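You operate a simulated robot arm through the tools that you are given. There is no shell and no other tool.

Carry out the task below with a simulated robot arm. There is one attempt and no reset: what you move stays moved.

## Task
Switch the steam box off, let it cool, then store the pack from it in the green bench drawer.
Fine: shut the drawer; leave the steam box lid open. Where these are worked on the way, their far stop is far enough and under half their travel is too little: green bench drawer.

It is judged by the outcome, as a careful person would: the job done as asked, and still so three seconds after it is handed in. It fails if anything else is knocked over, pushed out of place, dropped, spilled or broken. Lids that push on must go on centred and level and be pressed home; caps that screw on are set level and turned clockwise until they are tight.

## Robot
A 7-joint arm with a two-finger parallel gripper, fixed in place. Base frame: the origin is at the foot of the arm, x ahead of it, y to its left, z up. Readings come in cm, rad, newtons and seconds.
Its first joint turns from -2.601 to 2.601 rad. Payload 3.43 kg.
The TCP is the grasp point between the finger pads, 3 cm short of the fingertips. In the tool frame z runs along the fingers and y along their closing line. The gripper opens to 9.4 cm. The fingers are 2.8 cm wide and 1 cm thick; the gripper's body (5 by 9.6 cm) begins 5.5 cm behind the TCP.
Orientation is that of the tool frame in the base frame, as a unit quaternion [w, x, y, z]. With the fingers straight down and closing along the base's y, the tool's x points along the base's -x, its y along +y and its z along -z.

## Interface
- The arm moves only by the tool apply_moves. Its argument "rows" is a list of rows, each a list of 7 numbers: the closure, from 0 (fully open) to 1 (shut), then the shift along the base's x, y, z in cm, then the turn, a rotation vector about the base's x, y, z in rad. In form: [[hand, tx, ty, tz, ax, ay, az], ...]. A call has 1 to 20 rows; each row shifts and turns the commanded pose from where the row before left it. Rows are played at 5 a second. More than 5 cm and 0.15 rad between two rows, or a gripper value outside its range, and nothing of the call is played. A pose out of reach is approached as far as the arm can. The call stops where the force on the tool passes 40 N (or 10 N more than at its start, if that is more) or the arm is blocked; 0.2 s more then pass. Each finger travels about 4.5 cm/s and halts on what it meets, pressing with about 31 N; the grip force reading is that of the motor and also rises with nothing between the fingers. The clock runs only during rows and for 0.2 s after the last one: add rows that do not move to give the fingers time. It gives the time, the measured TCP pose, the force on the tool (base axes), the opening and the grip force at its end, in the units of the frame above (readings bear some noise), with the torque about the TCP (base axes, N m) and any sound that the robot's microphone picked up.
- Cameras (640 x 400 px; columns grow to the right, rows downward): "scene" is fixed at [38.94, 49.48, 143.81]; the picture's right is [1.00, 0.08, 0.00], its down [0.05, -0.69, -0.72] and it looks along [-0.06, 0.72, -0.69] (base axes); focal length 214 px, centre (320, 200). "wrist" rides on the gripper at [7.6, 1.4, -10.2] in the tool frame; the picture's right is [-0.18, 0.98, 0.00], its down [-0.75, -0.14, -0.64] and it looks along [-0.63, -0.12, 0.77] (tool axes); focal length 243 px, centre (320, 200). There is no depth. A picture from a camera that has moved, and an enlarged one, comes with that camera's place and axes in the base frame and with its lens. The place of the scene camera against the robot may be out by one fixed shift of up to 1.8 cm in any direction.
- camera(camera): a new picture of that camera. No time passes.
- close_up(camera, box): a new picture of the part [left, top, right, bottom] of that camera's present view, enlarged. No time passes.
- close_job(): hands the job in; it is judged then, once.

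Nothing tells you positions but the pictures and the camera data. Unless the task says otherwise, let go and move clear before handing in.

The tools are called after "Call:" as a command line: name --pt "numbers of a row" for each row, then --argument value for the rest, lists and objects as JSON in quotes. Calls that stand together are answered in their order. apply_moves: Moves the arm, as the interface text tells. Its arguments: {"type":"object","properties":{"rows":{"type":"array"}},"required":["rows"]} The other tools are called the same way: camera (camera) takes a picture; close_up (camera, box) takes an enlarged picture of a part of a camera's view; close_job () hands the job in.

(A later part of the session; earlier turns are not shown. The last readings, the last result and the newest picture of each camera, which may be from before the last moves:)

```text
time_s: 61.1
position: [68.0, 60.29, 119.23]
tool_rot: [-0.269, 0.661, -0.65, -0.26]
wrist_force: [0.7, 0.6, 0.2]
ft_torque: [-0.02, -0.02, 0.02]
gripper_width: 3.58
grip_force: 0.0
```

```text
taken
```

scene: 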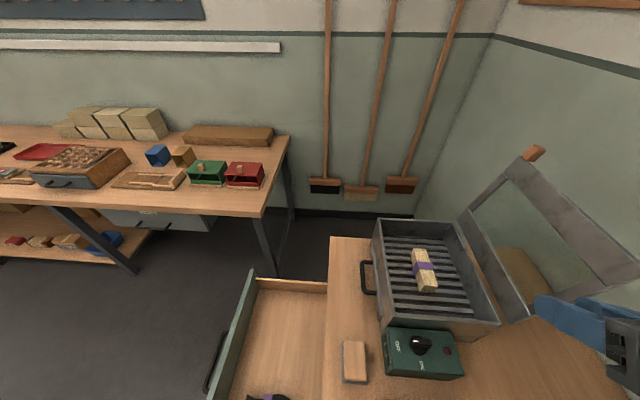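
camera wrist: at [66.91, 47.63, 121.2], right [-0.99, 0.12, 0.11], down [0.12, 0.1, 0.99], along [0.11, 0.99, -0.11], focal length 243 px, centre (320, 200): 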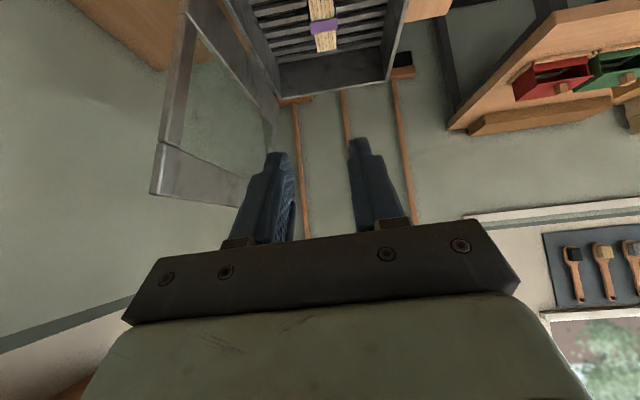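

Call:
apply_moves --pt "0.62 -0.7 2 -1.5 -0.13 0 0" --pt "0.62 -0.7 2 -1.5 -0.13 0 0" --pt "0.62 -0.6 2 -1.5 -0.13 0 0" --pt "0.62 0 0 0 0 0 0"

Call:
camera --camera "wrist"

Call:
close_up --camera "scene" --box '[365, 205, 525, 335]'

```text
time_s: 62.1
position: [66.05, 66.39, 114.66]
tool_rot: [-0.135, 0.701, -0.688, -0.129]
wrist_force: [0.8, -0.3, 0.0]
ft_torque: [-0.03, -0.02, -0.02]
gripper_width: 3.57
grip_force: 0.1
```

```text
taken
camera wrist: at [64.86, 55.49, 121.28], right [-0.99, 0.16, 0.06], down [0.12, 0.47, 0.87], along [0.11, 0.87, -0.48], focal length 243 px, centre (320, 200)
```

wrist: 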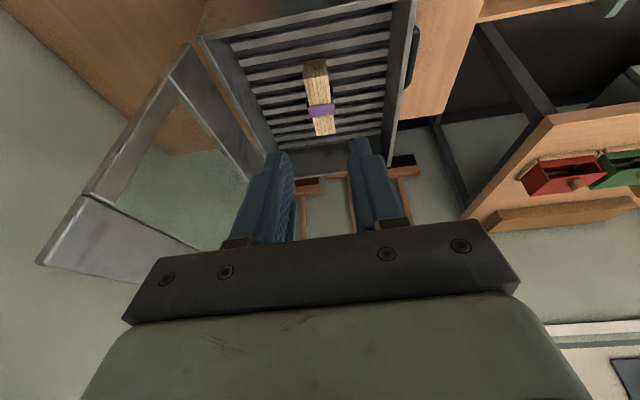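

```text
3.08 times, centred on (445, 270) of scene
camera zoom: at [38.94, 49.48, 143.81], right [1.0, 0.08, 0.0], down [0.05, -0.69, -0.72], along [-0.06, 0.72, -0.69], focal length 660 px, centre (-65, -15)
```

zoom: 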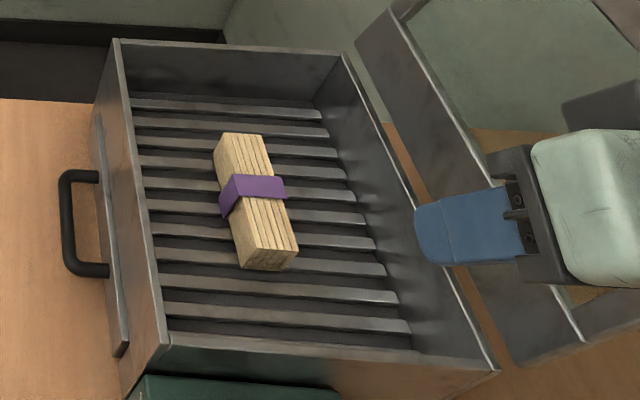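

Call:
close_up --camera "wrist" --box '[230, 0, 430, 160]'

```text
2.50 times, centred on (330, 80) of wrist
camera zoom: at [64.86, 55.49, 121.28], right [-0.99, 0.16, 0.06], down [0.12, 0.47, 0.87], along [0.11, 0.87, -0.48], focal length 606 px, centre (295, 500)
```

zoom: 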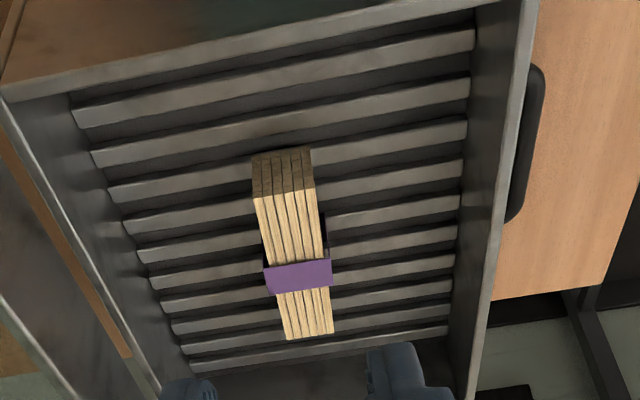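

The pack lies along y, centred near (67.3, 85.3), about 3.8 cm wide, top at z≈86.5. I'll open the fingers and move to a pre-grasp above it, keeping a ~21° outward tilt, to see whether it is in reach.

Call:
apply_moves --pt "0.31 0.25 2.9 -3.7 0 0 0" --pt "0.31 0.25 2.9 -3.7 0 0 0" --pt "0.31 0.25 2.9 -3.7 0 0 0" --pt "0.31 0.25 2.9 -3.7 0 0 0" --pt "0.31 0.25 2.9 -3.7 0 0 0" --pt "0.31 0 0 0 0 0 0"

Call:
camera --camera "wrist"

Call:
camera --camera "scene"

```text
time_s: 63.5
position: [67.42, 80.76, 95.98]
tool_rot: [-0.135, 0.701, -0.688, -0.131]
wrist_force: [-0.2, -0.6, 0.6]
ft_torque: [0.01, 0.01, 0.01]
gripper_width: 6.49
grip_force: 0.1
```

```text
taken
camera wrist: at [66.29, 69.96, 102.55], right [-0.99, 0.16, 0.06], down [0.12, 0.47, 0.88], along [0.11, 0.87, -0.48], focal length 243 px, centre (320, 200)
```

wrist: 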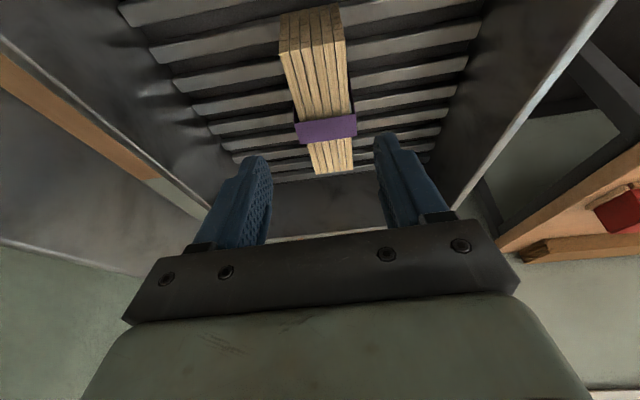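

```text
taken
```

scene: 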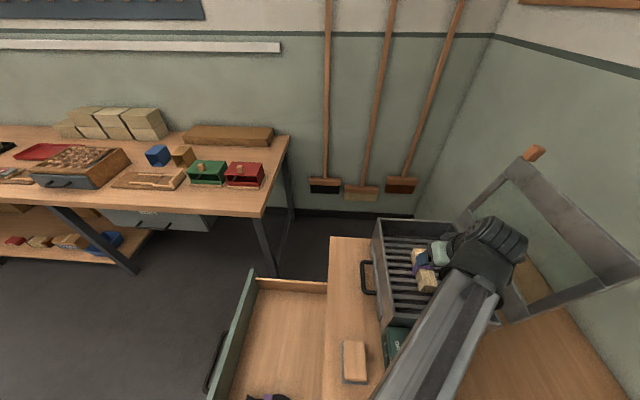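

It's in reach. Combining several views, the pack's top is nearer z≈88.5 and bottom ≈84.5, centre (67.2, 84). I'll descend part way and look again.

Call:
apply_moves --pt "0.31 -0.1 0.9 -2.2 0 0 0" --pt "0.31 -0.1 0.9 -2.2 0 0 0" --pt "0.31 0 0 0 0 0 0"

Call:
camera --camera "wrist"

Call:
close_up --camera "scene" --box '[365, 205, 525, 335]'

```text
time_s: 64.3
position: [67.11, 82.78, 91.46]
tool_rot: [-0.135, 0.701, -0.688, -0.13]
wrist_force: [0.3, 0.6, 0.7]
ft_torque: [0.02, 0.04, -0.01]
gripper_width: 6.48
grip_force: 0.0
```

```text
taken
camera wrist: at [65.96, 71.9, 98.18], right [-0.99, 0.16, 0.06], down [0.12, 0.47, 0.88], along [0.11, 0.87, -0.48], focal length 243 px, centre (320, 200)
```

wrist: 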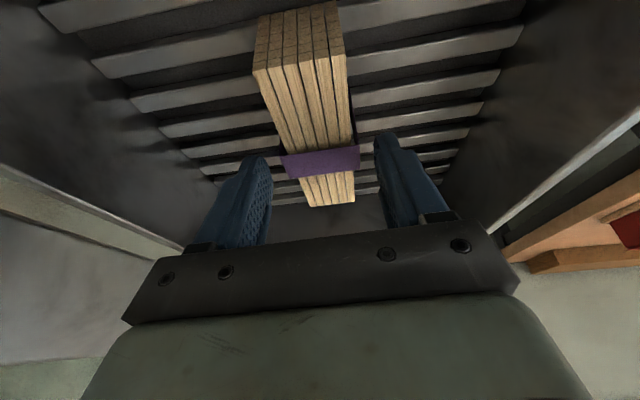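

```text
3.08 times, centred on (445, 270) of scene
camera zoom: at [38.94, 49.48, 143.81], right [1.0, 0.08, 0.0], down [0.05, -0.69, -0.72], along [-0.06, 0.72, -0.69], focal length 660 px, centre (-65, -15)
```

zoom: 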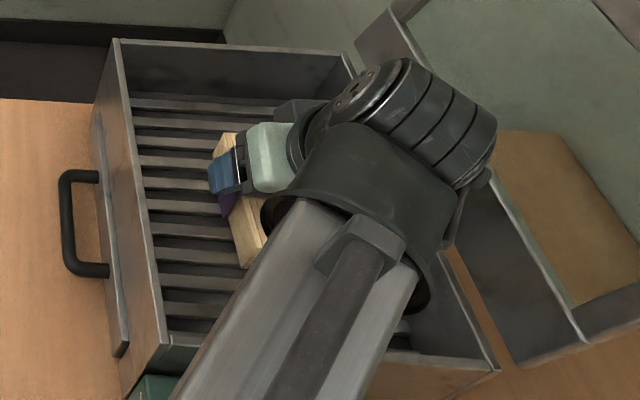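

Depth-from-scale puts the pack top at ~87.5 and its centre at (67.3, 84.7). I'll lower the last bit so the pads cover the upper ~2.5 cm of the pack, then close.

Call:
apply_moves --pt "0.31 0.1 0.6 -1.7 0 0 0" --pt "0.31 0.1 0.6 -1.7 0 0 0" --pt "0.31 0 0 0 0 0 0"

Call:
camera --camera "wrist"

```text
time_s: 65.3
position: [67.17, 83.81, 88.6]
tool_rot: [-0.136, 0.701, -0.688, -0.13]
wrist_force: [-0.7, -9.3, 14.2]
ft_torque: [-0.3, 0.51, 0.29]
gripper_width: 6.54
grip_force: 0.2
stopped in row 3: the force on the tool passed its limit at 42 N (the readings are from after the stop); the commanded pose is now the measured one
```

```text
taken
camera wrist: at [66.07, 72.87, 95.22], right [-0.99, 0.16, 0.06], down [0.12, 0.46, 0.88], along [0.11, 0.87, -0.48], focal length 243 px, centre (320, 200)
```

wrist: 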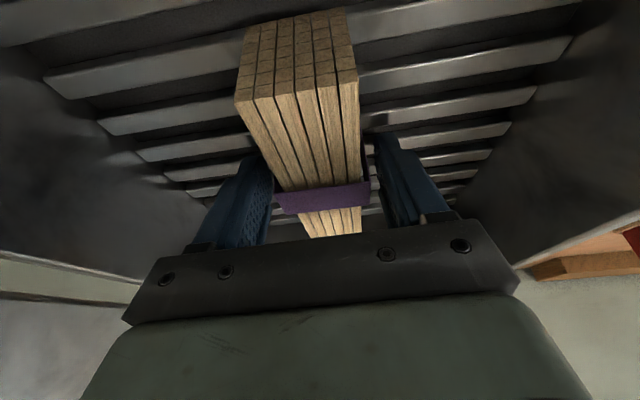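

The tips touched the slats (so slats are at ~85.2 and the pack top ~89.3). I'll back up 0.5 cm, centre on the band, and close.

Call:
apply_moves --pt "0.31 0.05 -0.4 0.5 0 0 0" --pt "0.31 0.05 -0.4 0 0 0 0" --pt "0.31 0 0 0 0 0 0"

Call:
apply_moves --pt "0.5 0 0 0 0 0 0" --pt "0.6 0 0 0 0 0 0" --pt "0.8 0 0 0 0 0 0" --pt "0.8 0 0 0 0 0 0" --pt "0.8 0 0 0 0 0 0"

Call:
camera --camera "wrist"

```text
time_s: 66.1
position: [67.4, 83.03, 88.89]
tool_rot: [-0.136, 0.702, -0.687, -0.13]
wrist_force: [-0.3, 0.7, -0.2]
ft_torque: [-0.02, -0.04, 0.02]
gripper_width: 6.49
grip_force: 0.0
```

```text
time_s: 67.3
position: [67.41, 83.05, 88.86]
tool_rot: [-0.136, 0.701, -0.688, -0.13]
wrist_force: [-0.2, 0.2, -0.1]
ft_torque: [-0.02, 0.02, 0.0]
gripper_width: 5.36
grip_force: 31.2
```

```text
taken
camera wrist: at [66.24, 72.14, 95.57], right [-0.99, 0.16, 0.06], down [0.12, 0.47, 0.88], along [0.11, 0.87, -0.48], focal length 243 px, centre (320, 200)
```

wrist: 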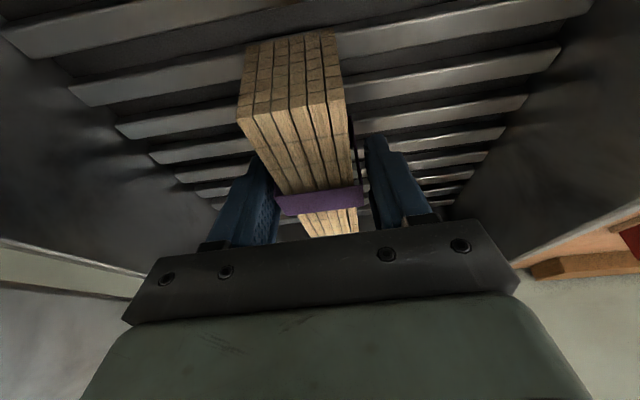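

The grip is firm (31 N at 5.36 cm, apparently across the band). I'll lift a little and check that the pack comes along.

Call:
apply_moves --pt "0.9 0 0 0 0 0 0" --pt "0.9 0 0 0.7 0 0 0" --pt "0.9 0 0 1 0 0 0" --pt "0.9 0 0 0 0 0 0"

Call:
camera --camera "wrist"

Call:
close_up --camera "scene" --box '[365, 205, 525, 335]'

```text
time_s: 68.3
position: [67.44, 83.07, 90.64]
tool_rot: [-0.135, 0.701, -0.688, -0.13]
wrist_force: [0.6, 0.1, -0.3]
ft_torque: [0.0, -0.02, 0.02]
gripper_width: 5.41
grip_force: 31.0
```

```text
taken
camera wrist: at [66.21, 72.17, 97.3], right [-0.99, 0.16, 0.06], down [0.12, 0.47, 0.88], along [0.11, 0.87, -0.48], focal length 243 px, centre (320, 200)
```

wrist: 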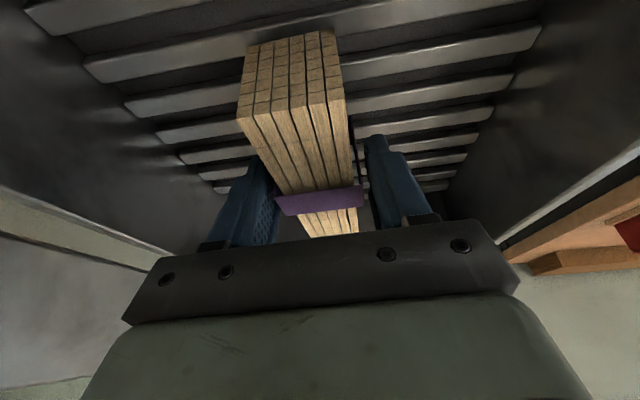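

```text
3.08 times, centred on (445, 270) of scene
camera zoom: at [38.94, 49.48, 143.81], right [1.0, 0.08, 0.0], down [0.05, -0.69, -0.72], along [-0.06, 0.72, -0.69], focal length 660 px, centre (-65, -15)
```

zoom: 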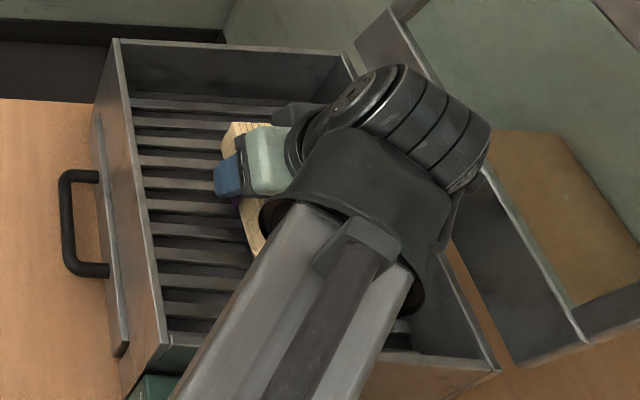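

The pack moves with the hand. I'll lift it clear of the box walls and check it hangs level.

Call:
apply_moves --pt "0.9 0 0 2 0 0 0" --pt "0.9 0 0 2 0 0 0" --pt "0.9 0 0 2.5 0 0 0" --pt "0.9 0 0 2.5 0 0 0" --pt "0.9 0 0 2.5 0 0 0" --pt "0.9 0 0 2.5 0 0 0" --pt "0.9 0 0 0 0 0 0"

Call:
camera --camera "wrist"

Call:
camera --camera "scene"

```text
time_s: 69.9
position: [67.43, 83.08, 104.57]
tool_rot: [-0.135, 0.701, -0.688, -0.13]
wrist_force: [0.0, 0.1, -1.2]
ft_torque: [-0.01, 0.0, 0.0]
gripper_width: 5.39
grip_force: 30.8
```

```text
taken
camera wrist: at [66.22, 72.19, 111.25], right [-0.99, 0.16, 0.06], down [0.12, 0.47, 0.88], along [0.11, 0.87, -0.48], focal length 243 px, centre (320, 200)
```

wrist: 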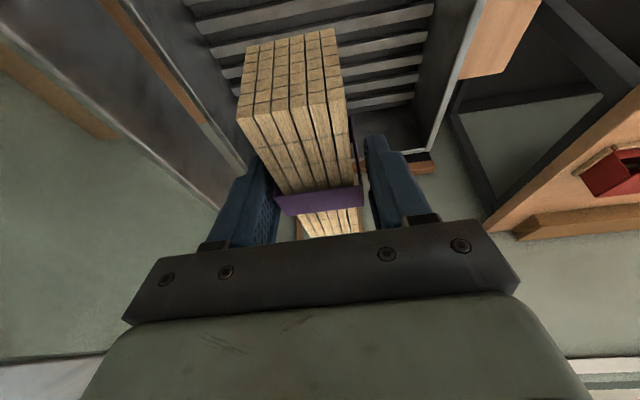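

```text
taken
```

scene: 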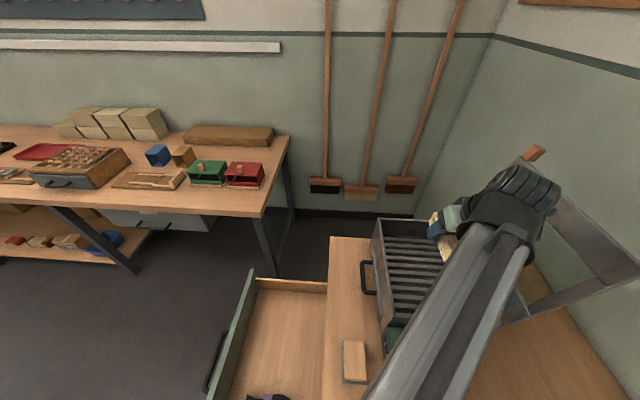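

Pack is held securely above the box. Moving it over toward the open drawer.

Call:
apply_moves --pt "0.9 -2.5 -0.8 0 0 0 0" --pt "0.9 -3.5 -1.1 0 0 0 0" --pt "0.9 -3.5 -1.1 0 0 0 0" --pt "0.9 -3.5 -1.1 0 0 0 0" --pt "0.9 -3.5 -1.1 0 0 0 0" --pt "0.9 -3.5 -1.1 0 0 0 0" --pt "0.9 -3.5 -1.1 0 0 0 0" --pt "0.9 -3.5 -1.1 0 0 0 0" --pt "0.9 -3.5 -1.1 0 0 0 0" --pt "0.9 -3.5 -1.1 0 0 0 0" --pt "0.9 -3.5 -1.1 0 0 0 0" --pt "0.9 -3.5 -1.1 0 0 0 0" --pt "0.9 0 0 0 0 0 0"

Call:
camera --camera "wrist"

Call:
camera --camera "scene"

```text
time_s: 72.7
position: [26.44, 70.03, 104.48]
tool_rot: [-0.135, 0.701, -0.688, -0.13]
wrist_force: [-0.5, 0.1, -1.1]
ft_torque: [0.03, 0.02, 0.01]
gripper_width: 5.37
grip_force: 31.1
```

```text
taken
camera wrist: at [25.31, 59.11, 111.28], right [-0.99, 0.16, 0.06], down [0.12, 0.47, 0.88], along [0.11, 0.87, -0.48], focal length 243 px, centre (320, 200)
```

wrist: 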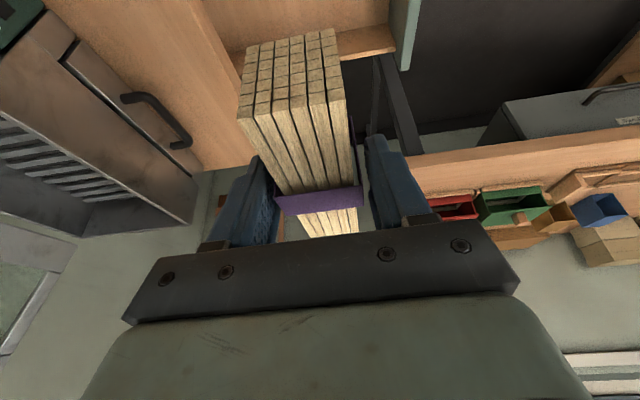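

```text
taken
```

scene: 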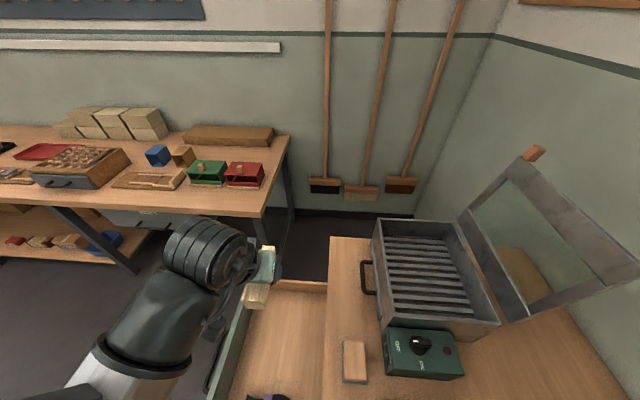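

Call:
close_up --camera "scene" --box '[190, 230, 390, 400]'

Call:
close_up --camera "wrist" --box '[200, 0, 460, 200]'

```text
2.35 times, centred on (290, 315) of scene
camera zoom: at [38.94, 49.48, 143.81], right [1.0, 0.08, 0.0], down [0.05, -0.69, -0.72], along [-0.06, 0.72, -0.69], focal length 505 px, centre (391, -71)
```

zoom: 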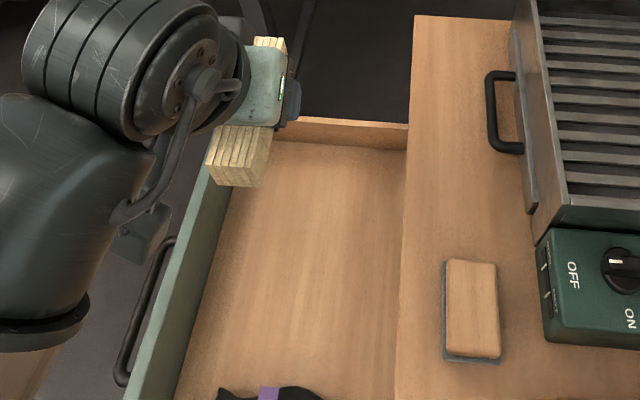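

```text
2.00 times, centred on (330, 100) of wrist
camera zoom: at [25.31, 59.11, 111.28], right [-0.99, 0.16, 0.06], down [0.12, 0.47, 0.88], along [0.11, 0.87, -0.48], focal length 485 px, centre (300, 400)
```

zoom: 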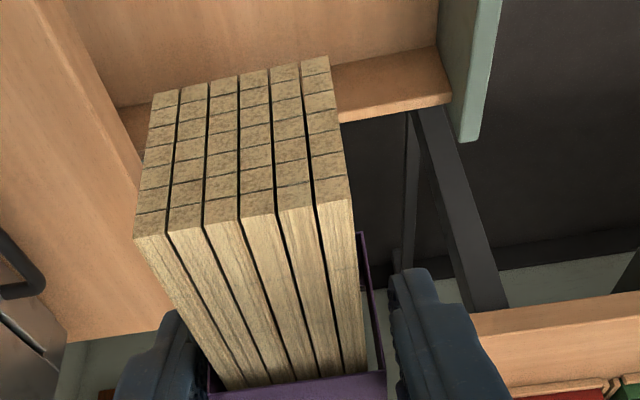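

Another black bundle sits in the drawer at y≲54, so I'll put the pack down at y≈63–76 where the floor is clear. Descending over the drawer.

Call:
apply_moves --pt "0.9 0 -0.5 -4 0 0 0" --pt "0.9 0 -0.5 -4 0 0 0" --pt "0.9 0 0 -4 0 0 0" --pt "0.9 0 0 -4 0 0 0" --pt "0.9 0 0 -4 0 0 0" --pt "0.9 0 0 -4 0 0 0" --pt "0.9 0 0 -4 0 0 0" --pt "0.9 0 0 -1.5 0 0 0" --pt "0.9 0 0 0 0 0 0"

Call:
camera --camera "wrist"

Call:
close_up --camera "scene" --box '[190, 230, 390, 400]'

```text
time_s: 74.7
position: [26.58, 69.15, 75.07]
tool_rot: [-0.137, 0.701, -0.688, -0.129]
wrist_force: [0.1, -0.5, -0.8]
ft_torque: [-0.01, -0.03, -0.01]
gripper_width: 5.37
grip_force: 30.6
```

```text
taken
camera wrist: at [25.29, 58.33, 81.76], right [-0.99, 0.15, 0.06], down [0.12, 0.47, 0.88], along [0.11, 0.87, -0.48], focal length 243 px, centre (320, 200)
```

wrist: 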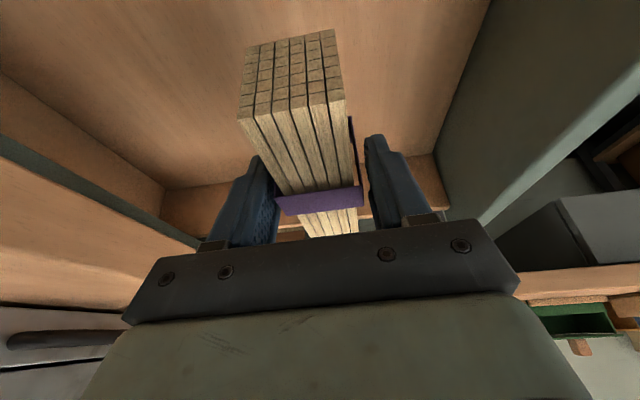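

```text
2.35 times, centred on (290, 315) of scene
camera zoom: at [38.94, 49.48, 143.81], right [1.0, 0.08, 0.0], down [0.05, -0.69, -0.72], along [-0.06, 0.72, -0.69], focal length 505 px, centre (391, -71)
```

zoom: 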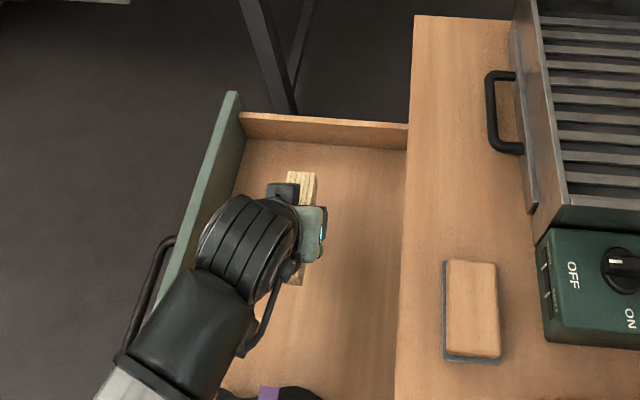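

Over clear floor. Lowering slowly to feel the drawer floor.

Call:
apply_moves --pt "0.9 0 0 -1 0 0 0" --pt "0.9 0 0 -1 0 0 0" --pt "0.9 0 0 -1 0 0 0" --pt "0.9 0 0 -0.5 0 0 0" --pt "0.9 0 0 0 0 0 0"

Call:
camera --camera "wrist"

```text
time_s: 75.9
position: [26.47, 69.27, 71.57]
tool_rot: [-0.136, 0.701, -0.687, -0.131]
wrist_force: [-0.3, 0.1, -1.2]
ft_torque: [0.01, 0.02, 0.01]
gripper_width: 5.38
grip_force: 31.3
```

```text
taken
camera wrist: at [25.28, 58.29, 78.22], right [-0.99, 0.16, 0.06], down [0.12, 0.47, 0.88], along [0.11, 0.87, -0.48], focal length 243 px, centre (320, 200)
```

wrist: 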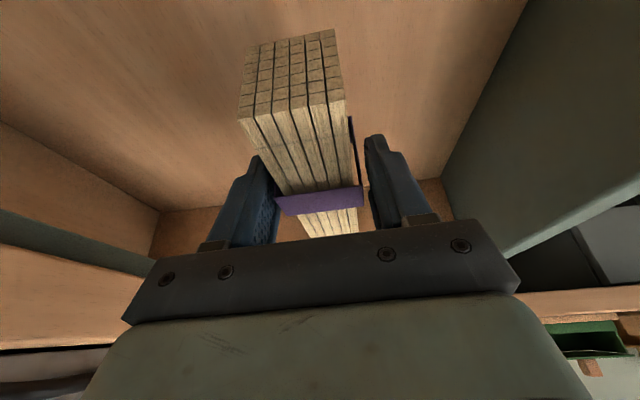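

Call:
apply_moves --pt "0.9 0 0 -0.5 0 0 0" --pt "0.9 0 0 -0.5 0 0 0" --pt "0.9 0 0 0 0 0 0"

Call:
apply_moves --pt "0.9 0 0 -0.4 0 0 0" --pt "0.9 0 0 -0.3 0 0 0" --pt "0.9 0 0 0 0 0 0"

Call:
camera --camera "wrist"

```text
time_s: 76.7
position: [26.51, 69.04, 70.55]
tool_rot: [-0.136, 0.701, -0.688, -0.131]
wrist_force: [-0.6, 0.2, -1.1]
ft_torque: [-0.02, 0.02, 0.02]
gripper_width: 5.38
grip_force: 31.1
```

```text
time_s: 77.5
position: [26.38, 69.22, 69.92]
tool_rot: [-0.135, 0.701, -0.688, -0.129]
wrist_force: [0.1, 0.2, -0.7]
ft_torque: [0.02, -0.01, -0.02]
gripper_width: 5.38
grip_force: 30.8
```

```text
taken
camera wrist: at [25.21, 58.29, 76.58], right [-0.99, 0.16, 0.06], down [0.12, 0.47, 0.88], along [0.11, 0.87, -0.48], focal length 243 px, centre (320, 200)
```

wrist: 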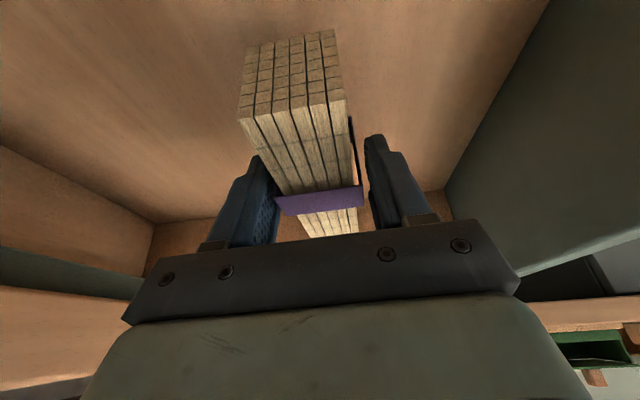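

Call:
apply_moves --pt "0.9 0 0 -0.4 0 0 0" --pt "0.9 0 0 -0.3 0 0 0" --pt "0.9 0 0 0 0 0 0"

Call:
apply_moves --pt "0.9 0 0 -0.3 0 0 0" --pt "0.9 0 0 -0.3 0 0 0" --pt "0.9 0 0 0 0 0 0"

Call:
camera --camera "wrist"

```text
time_s: 78.3
position: [26.39, 69.25, 69.1]
tool_rot: [-0.136, 0.7, -0.688, -0.13]
wrist_force: [1.0, 1.0, -1.2]
ft_torque: [-0.01, 0.03, -0.02]
gripper_width: 5.38
grip_force: 31.0
```

```text
time_s: 79.1
position: [26.43, 69.2, 68.6]
tool_rot: [-0.136, 0.701, -0.688, -0.13]
wrist_force: [-0.2, 0.0, -1.4]
ft_torque: [-0.04, 0.0, -0.02]
gripper_width: 5.36
grip_force: 31.0
```

```text
taken
camera wrist: at [25.12, 58.25, 75.25], right [-0.99, 0.16, 0.06], down [0.12, 0.47, 0.88], along [0.11, 0.87, -0.48], focal length 243 px, centre (320, 200)
```

wrist: 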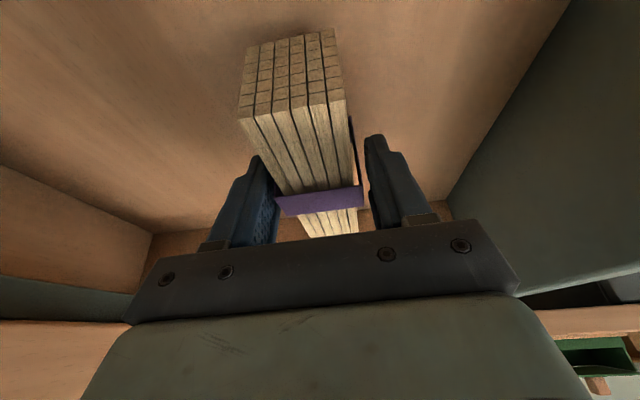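

Call:
apply_moves --pt "0.9 0 0 -0.3 0 0 0" --pt "0.9 0 0 -0.3 0 0 0" --pt "0.9 0 0 0 0 0 0"

Call:
apply_moves --pt "0.9 0 0 -0.3 0 0 0" --pt "0.9 0 0 -0.3 0 0 0" --pt "0.9 0 0 0 0 0 0"

Call:
camera --camera "wrist"

```text
time_s: 79.9
position: [26.4, 69.16, 67.99]
tool_rot: [-0.135, 0.701, -0.688, -0.13]
wrist_force: [0.2, -1.1, -1.2]
ft_torque: [0.01, 0.0, -0.03]
gripper_width: 5.38
grip_force: 30.7
```

```text
time_s: 80.7
position: [26.42, 69.15, 67.4]
tool_rot: [-0.136, 0.701, -0.688, -0.129]
wrist_force: [-0.4, 0.9, -1.1]
ft_torque: [0.01, -0.03, 0.01]
gripper_width: 5.37
grip_force: 31.0
```

```text
taken
camera wrist: at [25.26, 58.28, 74.03], right [-0.99, 0.16, 0.06], down [0.12, 0.47, 0.88], along [0.11, 0.87, -0.48], focal length 243 px, centre (320, 200)
```

wrist: 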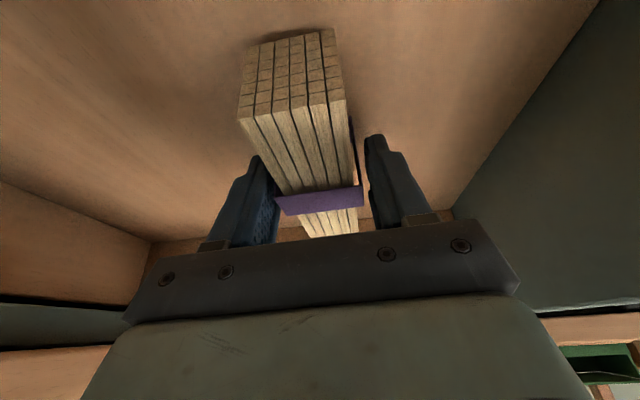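

Call:
apply_moves --pt "0.9 0 0 -0.3 0 0 0" --pt "0.9 0 0 -0.3 0 0 0" --pt "0.9 0 0 0 0 0 0"

Call:
apply_moves --pt "0.9 0 0 -0.3 0 0 0" --pt "0.9 0 0 -0.3 0 0 0" --pt "0.9 0 0 0 0 0 0"

Call:
camera --camera "wrist"

Call:
close_up --camera "scene" --box '[190, 230, 390, 400]'

```text
time_s: 81.5
position: [26.31, 69.33, 66.7]
tool_rot: [-0.136, 0.701, -0.688, -0.13]
wrist_force: [-0.5, 0.7, -1.3]
ft_torque: [-0.01, 0.04, 0.02]
gripper_width: 5.37
grip_force: 31.0
```

```text
time_s: 82.3
position: [26.46, 69.14, 66.22]
tool_rot: [-0.138, 0.701, -0.688, -0.132]
wrist_force: [-1.4, 3.2, 35.6]
ft_torque: [0.09, 0.34, 0.1]
gripper_width: 5.4
grip_force: 30.7
```

```text
taken
camera wrist: at [25.19, 58.24, 72.89], right [-0.99, 0.16, 0.06], down [0.12, 0.46, 0.88], along [0.11, 0.87, -0.48], focal length 243 px, centre (320, 200)
```

wrist: 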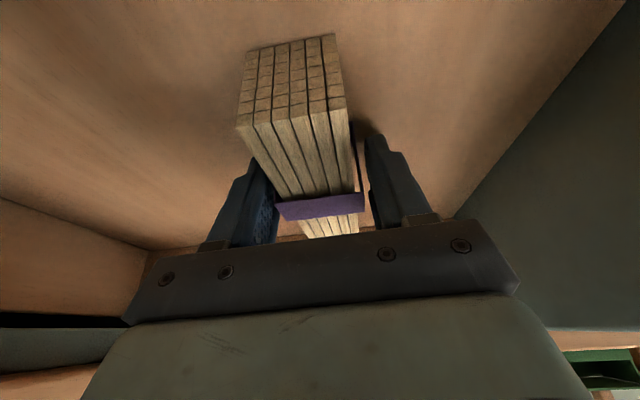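

```text
2.35 times, centred on (290, 315) of scene
camera zoom: at [38.94, 49.48, 143.81], right [1.0, 0.08, 0.0], down [0.05, -0.69, -0.72], along [-0.06, 0.72, -0.69], focal length 505 px, centre (391, -71)
```

zoom: 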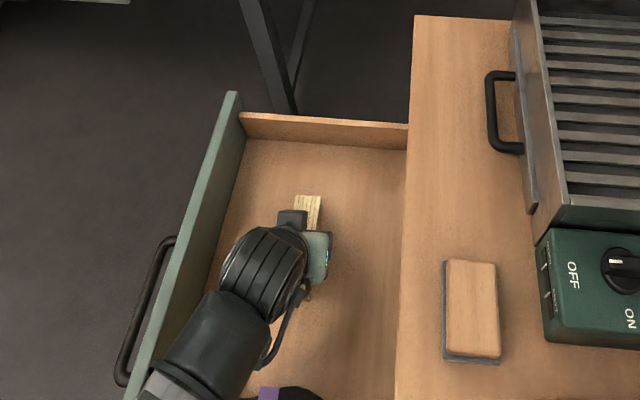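

Contact with the drawer floor. I'll relieve the pressure slightly, open the fingers, and rise away.

Call:
apply_moves --pt "0.9 0 0 0.2 0 0 0" --pt "0.7 0 0 0 0 0 0" --pt "0.4 0 0 0 0 0 0" --pt "0.25 0 0 0 0 0 0" --pt "0.25 0 0 0 0 0 0" --pt "0.25 0 0 0 0 0 0"

Call:
camera --camera "wrist"

```text
time_s: 83.7
position: [26.39, 69.17, 66.41]
tool_rot: [-0.134, 0.702, -0.687, -0.13]
wrist_force: [-0.6, 0.6, -0.9]
ft_torque: [0.01, -0.03, 0.03]
gripper_width: 7.06
grip_force: 0.1
```

```text
taken
camera wrist: at [25.17, 58.24, 73.0], right [-0.99, 0.16, 0.06], down [0.12, 0.47, 0.88], along [0.11, 0.87, -0.48], focal length 243 px, centre (320, 200)
```

wrist: 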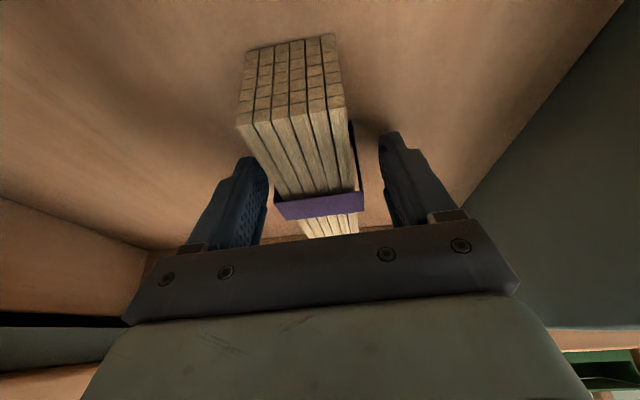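

Call:
apply_moves --pt "0.25 0 0 1.5 0 0 0" --pt "0.25 0 0 2.5 0 0 0" --pt "0.25 0 0 3 0 0 0" --pt "0.25 0 0 4 0 0 0" --pt "0.25 0 0 4 0 0 0" --pt "0.25 0 0 4 0 0 0" --pt "0.25 0 0 4 0 0 0" --pt "0.25 0 0 0 0 0 0"

Call:
camera --camera "wrist"

Call:
camera --camera "scene"

```text
time_s: 85.5
position: [26.31, 69.2, 89.41]
tool_rot: [-0.135, 0.701, -0.688, -0.13]
wrist_force: [0.0, 0.1, -0.3]
ft_torque: [-0.03, 0.02, 0.01]
gripper_width: 7.02
grip_force: 0.1
```

```text
taken
camera wrist: at [25.11, 58.3, 96.15], right [-0.99, 0.16, 0.06], down [0.12, 0.47, 0.88], along [0.11, 0.87, -0.48], focal length 243 px, centre (320, 200)
```

wrist: 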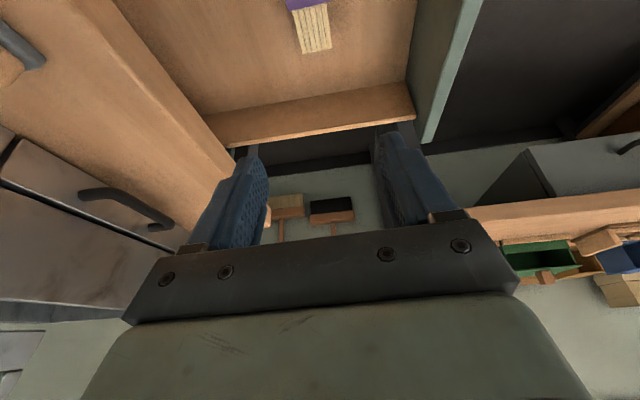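

```text
taken
```

scene: 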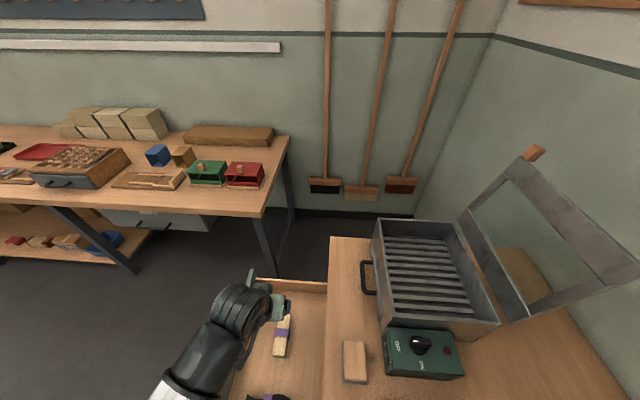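

The pack is resting in the drawer. Next I'll reorient the hand as before (pitched forward) and go round in front of the drawer handle to push it shut.

Call:
apply_moves --pt "0.4 -3 -1 0 -0.125 0 0" --pt "0.55 -3 -1 0 -0.125 0 0" --pt "0.55 -3 -1 0 -0.125 0 0" --pt "0.55 -3 -0.75 -0.5 0 -0.1496 0" --pt "0.55 -3 -0.75 -0.5 0 -0.1496 0" --pt "0.55 -3 -0.75 -0.5 0 -0.1496 0" --pt "0.55 -3 -0.75 -0.5 0 -0.1496 0" --pt "0.55 -3 -0.75 -0.5 0 -0.1496 0" --pt "0.55 -3 -0.75 -0.5 0 -0.1496 0" --pt "0.55 -3 -0.75 -0.5 0 -0.1496 0" --pt "0.55 0 0 0 0 0 0"

Call:
camera --camera "wrist"

Call:
camera --camera "scene"

```text
time_s: 87.9
position: [-3.46, 60.93, 85.76]
tool_rot: [-0.354, 0.617, -0.605, 0.358]
wrist_force: [0.2, 0.3, 0.2]
ft_torque: [0.02, 0.02, 0.01]
gripper_width: 4.24
grip_force: 0.1
```

```text
taken
camera wrist: at [-12.9, 53.31, 89.68], right [-0.49, 0.17, -0.86], down [-0.5, 0.75, 0.43], along [0.72, 0.64, -0.29], focal length 243 px, centre (320, 200)
```

wrist: 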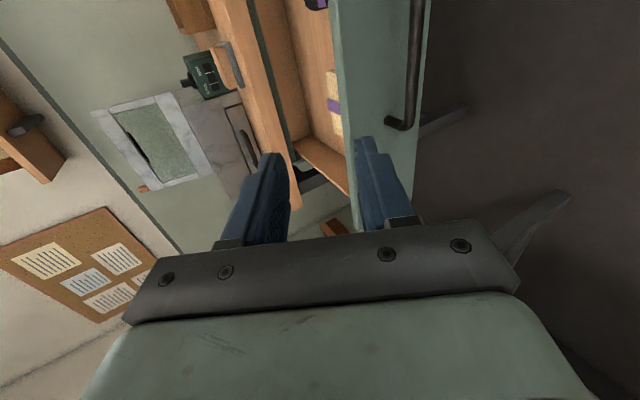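

```text
taken
```

scene: 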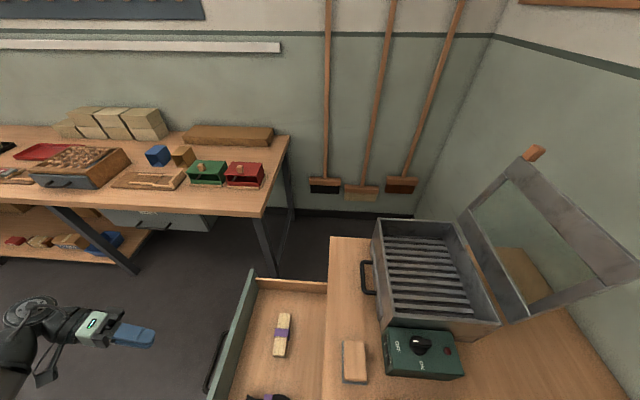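

The pack sits on the drawer floor with room around it. Lowering in front of the handle to the same pre-grasp offset as before.

Call:
apply_moves --pt "0.58 0 0 -4 0 0 0" --pt "0.58 0 0 -4 0 0 0" --pt "0.58 0 0 -3.8 0 0 0" --pt "0.58 1.6 0 -0.95 0 0 0" --pt "0.58 1.6 0 -0.95 0 0 0" --pt "0.58 0 0 0 0 0 0"

Call:
camera --camera "wrist"

```text
time_s: 89.3
position: [-0.38, 61.02, 72.13]
tool_rot: [-0.353, 0.618, -0.605, 0.358]
wrist_force: [-0.1, 0.4, 0.0]
ft_torque: [0.02, -0.01, -0.02]
gripper_width: 3.97
grip_force: 0.1
```

```text
taken
camera wrist: at [-9.75, 53.2, 76.09], right [-0.49, 0.16, -0.86], down [-0.5, 0.75, 0.43], along [0.72, 0.64, -0.29], focal length 243 px, centre (320, 200)
```

wrist: 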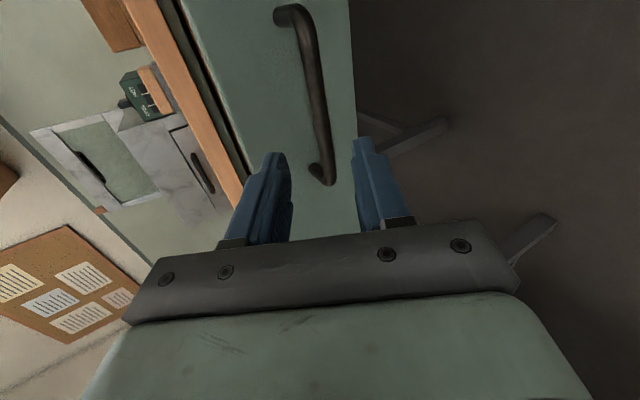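

Aligned as in the first grasp. Advancing and closing on the drawer handle.

Call:
apply_moves --pt "0.58 2.4 0 -1.35 0 0 0" --pt "0.58 2.4 0 -1.35 0 0 0" --pt "0.58 2.15 0 -1.3 0 0 0" --pt "0.58 0 0 0 0 0 0" --pt "0.8 0 0 0 0 0 0" --pt "1 0 0 0 0 0 0" --pt "1 0 0 0 0 0 0" --pt "1 0 0 0 0 0 0" --pt "1 0 0 0 0 0 0"

Call:
camera --camera "wrist"

```text
time_s: 91.3
position: [6.62, 60.82, 68.26]
tool_rot: [-0.354, 0.617, -0.605, 0.358]
wrist_force: [11.1, 2.9, 7.0]
ft_torque: [1.19, -0.25, -0.6]
gripper_width: 1.39
grip_force: 44.7
```

```text
taken
camera wrist: at [-2.9, 53.23, 72.14], right [-0.49, 0.17, -0.86], down [-0.5, 0.75, 0.43], along [0.72, 0.64, -0.28], focal length 243 px, centre (320, 200)
```

wrist: 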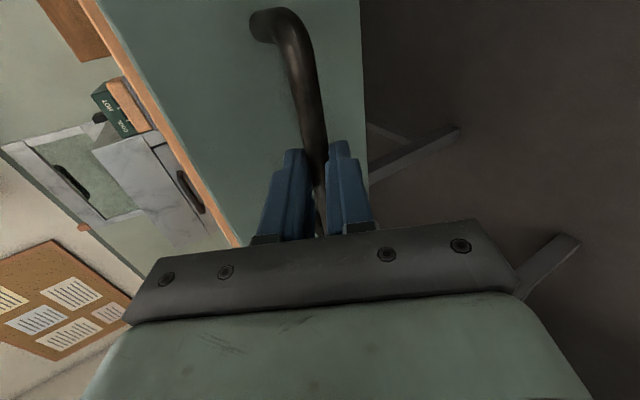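

Handle gripped. Pushing the drawer closed smoothly.

Call:
apply_moves --pt "1 0.7 0 0 0 0 0" --pt "1 1.3 0 0 0 0 0" --pt "1 1.8 0 0 0 0 0" --pt "1 1.8 0 0 0 0 0" --pt "1 1.8 0 0 0 0 0" --pt "1 1.8 0 0 0 0 0" --pt "1 1.8 0 0 0 0 0" --pt "1 0 0 0 0 0 0"

Call:
camera --camera "scene"

```text
time_s: 93.1
position: [17.53, 60.91, 68.25]
tool_rot: [-0.356, 0.618, -0.603, 0.358]
wrist_force: [-0.4, 12.1, 29.3]
ft_torque: [1.15, -0.44, -0.58]
gripper_width: 1.36
grip_force: 45.4
```

```text
taken
```

scene: 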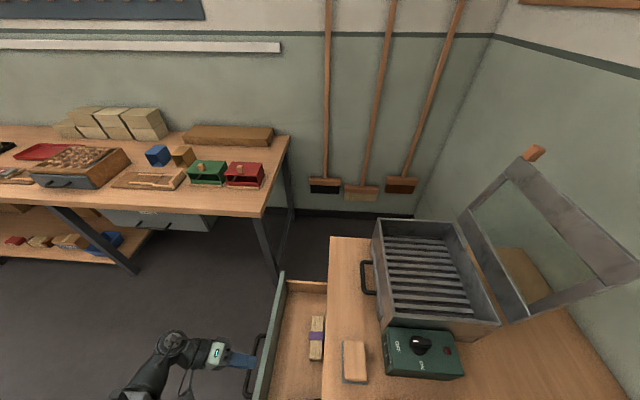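

Call:
apply_moves --pt "1 0 0.1 0.2 0 0 0" --pt "1 1.5 0 0 0 0 0" --pt "1 1.8 0 0 0 0 0" --pt "1 1.8 0 0 0 0 0" --pt "1 1.8 0 0 0 0 0" --pt "1 0 0 0 0 0 0"

Call:
camera --camera "scene"

```text
time_s: 94.5
position: [24.58, 60.93, 68.17]
tool_rot: [-0.352, 0.618, -0.605, 0.358]
wrist_force: [0.5, -5.7, -11.6]
ft_torque: [1.09, 0.21, -0.68]
gripper_width: 1.37
grip_force: 44.9
```

```text
taken
```

scene: 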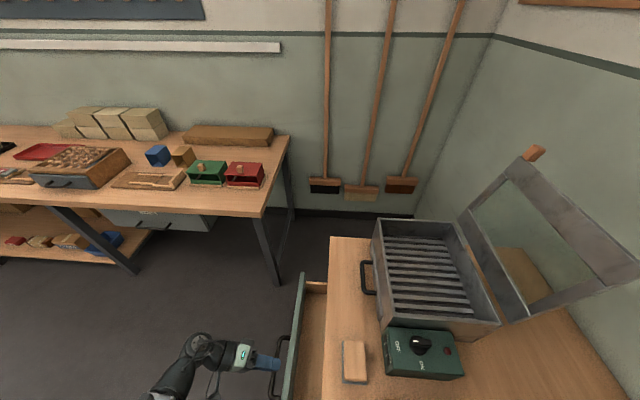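

Call:
apply_moves --pt "1 1.5 0 -0.05 0 0 0" --pt "1 1.8 0 0 0 0 0" --pt "1 1.8 0 0 0 0 0" --pt "1 1.8 0 0 0 0 0" --pt "1 1.5 0 0 0 0 0" --pt "1 0.8 0 0 0 0 0" --pt "1 0 0 0 0 0 0"

Call:
apply_moves --pt "1 0.4 0 0 0 0 0" --pt "1 0.4 0 0 0 0 0" --pt "1 0.3 0 0 0 0 0" --pt "1 0 0 0 0 0 0"

Call:
camera --camera "scene"

Call:
camera --camera "wrist"

```text
time_s: 96.1
position: [33.66, 60.97, 68.25]
tool_rot: [-0.352, 0.619, -0.605, 0.357]
wrist_force: [-0.5, -13.2, -20.6]
ft_torque: [1.63, 0.29, 0.34]
gripper_width: 1.41
grip_force: 44.9
```

```text
time_s: 97.1
position: [34.4, 60.99, 68.24]
tool_rot: [-0.35, 0.619, -0.607, 0.355]
wrist_force: [-34.3, -13.3, -13.6]
ft_torque: [0.33, 0.67, -1.63]
gripper_width: 1.36
grip_force: 44.5
```

```text
taken
```

scene: 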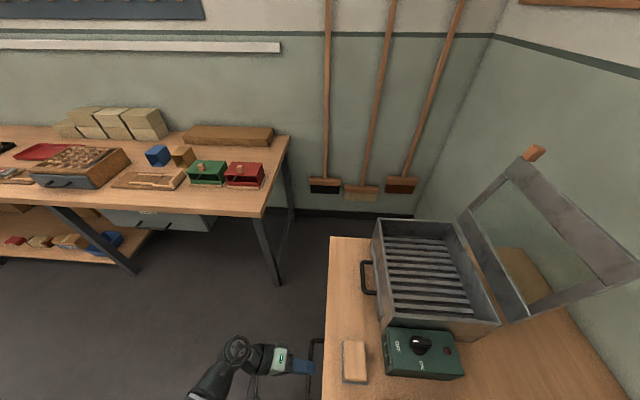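

```text
taken
camera wrist: at [25.16, 53.25, 72.25], right [-0.5, 0.17, -0.85], down [-0.49, 0.75, 0.43], along [0.72, 0.63, -0.29], focal length 243 px, centre (320, 200)
```

wrist: 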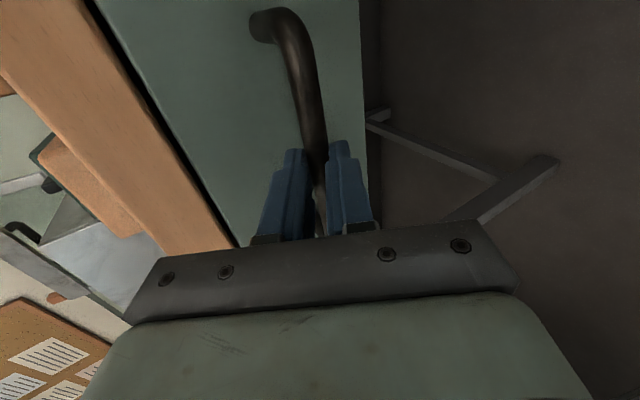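

The drawer is home against its stop. Releasing the handle and backing away along the tool axis.

Call:
apply_moves --pt "0.8 0 0 0 0 0 0" --pt "0.58 0 0 0 0 0 0" --pt "0.58 0 0 0 0 0 0" --pt "0.58 -1.3 0 0.75 0 0 0" --pt "0.58 -1.7 0 1 0 0 0" --pt "0.58 -2.5 0 1.4 0 0 0" --pt "0.58 -2.5 0 1.4 0 0 0" --pt "0.58 -2.5 0 3 0 0 0" --pt "0.58 -2.5 0 3 0 0 0" --pt "0.58 0 0 0 0 0 0"

Call:
camera --camera "scene"

Call:
camera --camera "wrist"

Call:
close_up --camera "scene" --box '[300, 200, 540, 400]'

```text
time_s: 99.3
position: [21.83, 60.87, 78.97]
tool_rot: [-0.353, 0.617, -0.605, 0.358]
wrist_force: [-0.4, -0.3, -0.9]
ft_torque: [0.0, 0.0, 0.01]
gripper_width: 3.97
grip_force: 0.0
```

```text
taken
```

scene: 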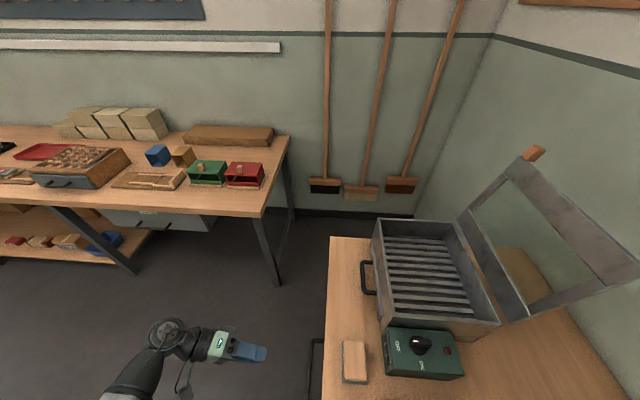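

```text
taken
camera wrist: at [12.44, 53.28, 82.83], right [-0.49, 0.16, -0.86], down [-0.5, 0.75, 0.43], along [0.72, 0.64, -0.29], focal length 243 px, centre (320, 200)
```

wrist: 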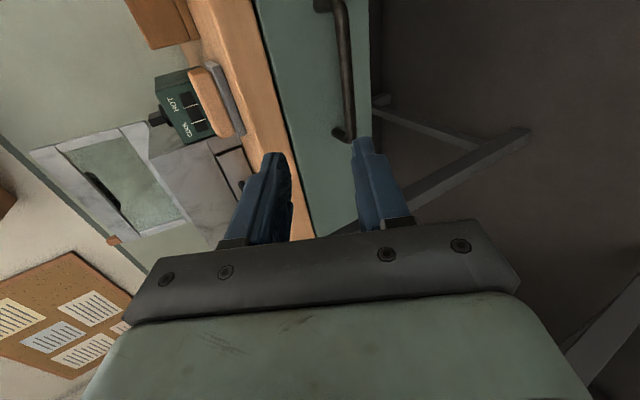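

```text
2.00 times, centred on (420, 300) of scene
camera zoom: at [38.94, 49.48, 143.81], right [1.0, 0.08, 0.0], down [0.05, -0.69, -0.72], along [-0.06, 0.72, -0.69], focal length 429 px, centre (120, 0)
```

zoom: 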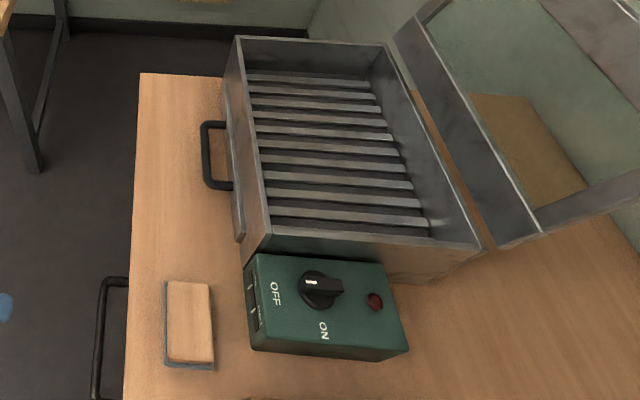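

Drawer handle and box are back exactly where they started, the lid is open and the knob is at OFF. I'll move the arm further clear and verify once more.

Call:
apply_moves --pt "0.58 -1 0 4 0 0 0" --pt "0.58 -1 0 4 0 0 0" --pt "0.58 -1 0 4 0 0 0" --pt "0.58 -1 0 4 0 0 0" --pt "0.58 0 0 0 0 0 0" --pt "0.58 0 0 0 0 0 0" --pt "0.58 0 0 0 0 0 0" --pt "0.58 0 0 0 0 0 0"

Call:
camera --camera "scene"

Call:
camera --camera "wrist"

Call:
close_up --camera "scene" --box '[290, 320, 390, 400]'

```text
time_s: 101.1
position: [17.59, 60.86, 95.01]
tool_rot: [-0.352, 0.618, -0.605, 0.357]
wrist_force: [-0.2, -0.9, -0.1]
ft_torque: [-0.01, 0.0, -0.04]
gripper_width: 3.95
grip_force: 0.2
```

```text
taken
```

scene: 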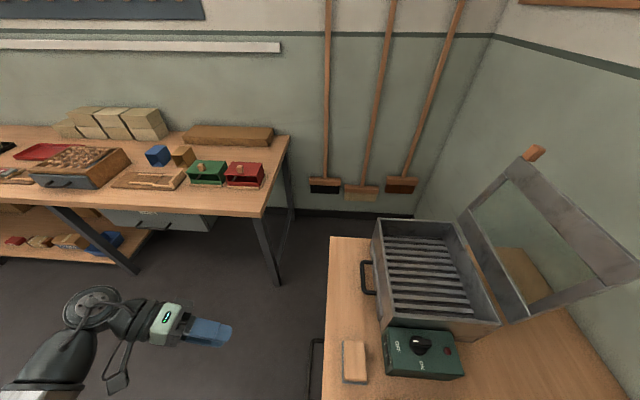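

```text
taken
camera wrist: at [8.27, 53.22, 98.83], right [-0.49, 0.16, -0.86], down [-0.5, 0.75, 0.43], along [0.72, 0.64, -0.29], focal length 243 px, centre (320, 200)
```

wrist: 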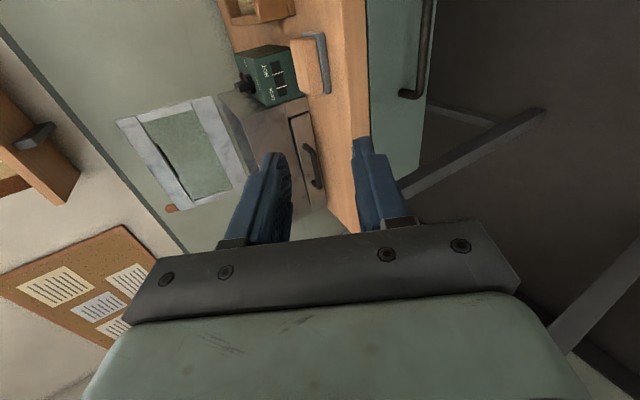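

```text
5.00 times, centred on (340, 360) of scene
camera zoom: at [38.94, 49.48, 143.81], right [1.0, 0.08, 0.0], down [0.05, -0.69, -0.72], along [-0.06, 0.72, -0.69], focal length 1072 px, centre (220, -600)
```

zoom: 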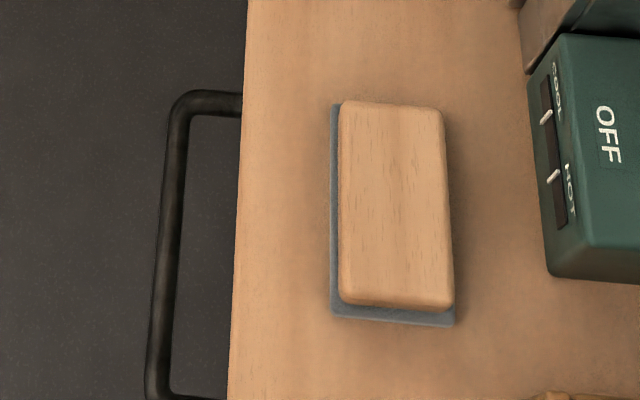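

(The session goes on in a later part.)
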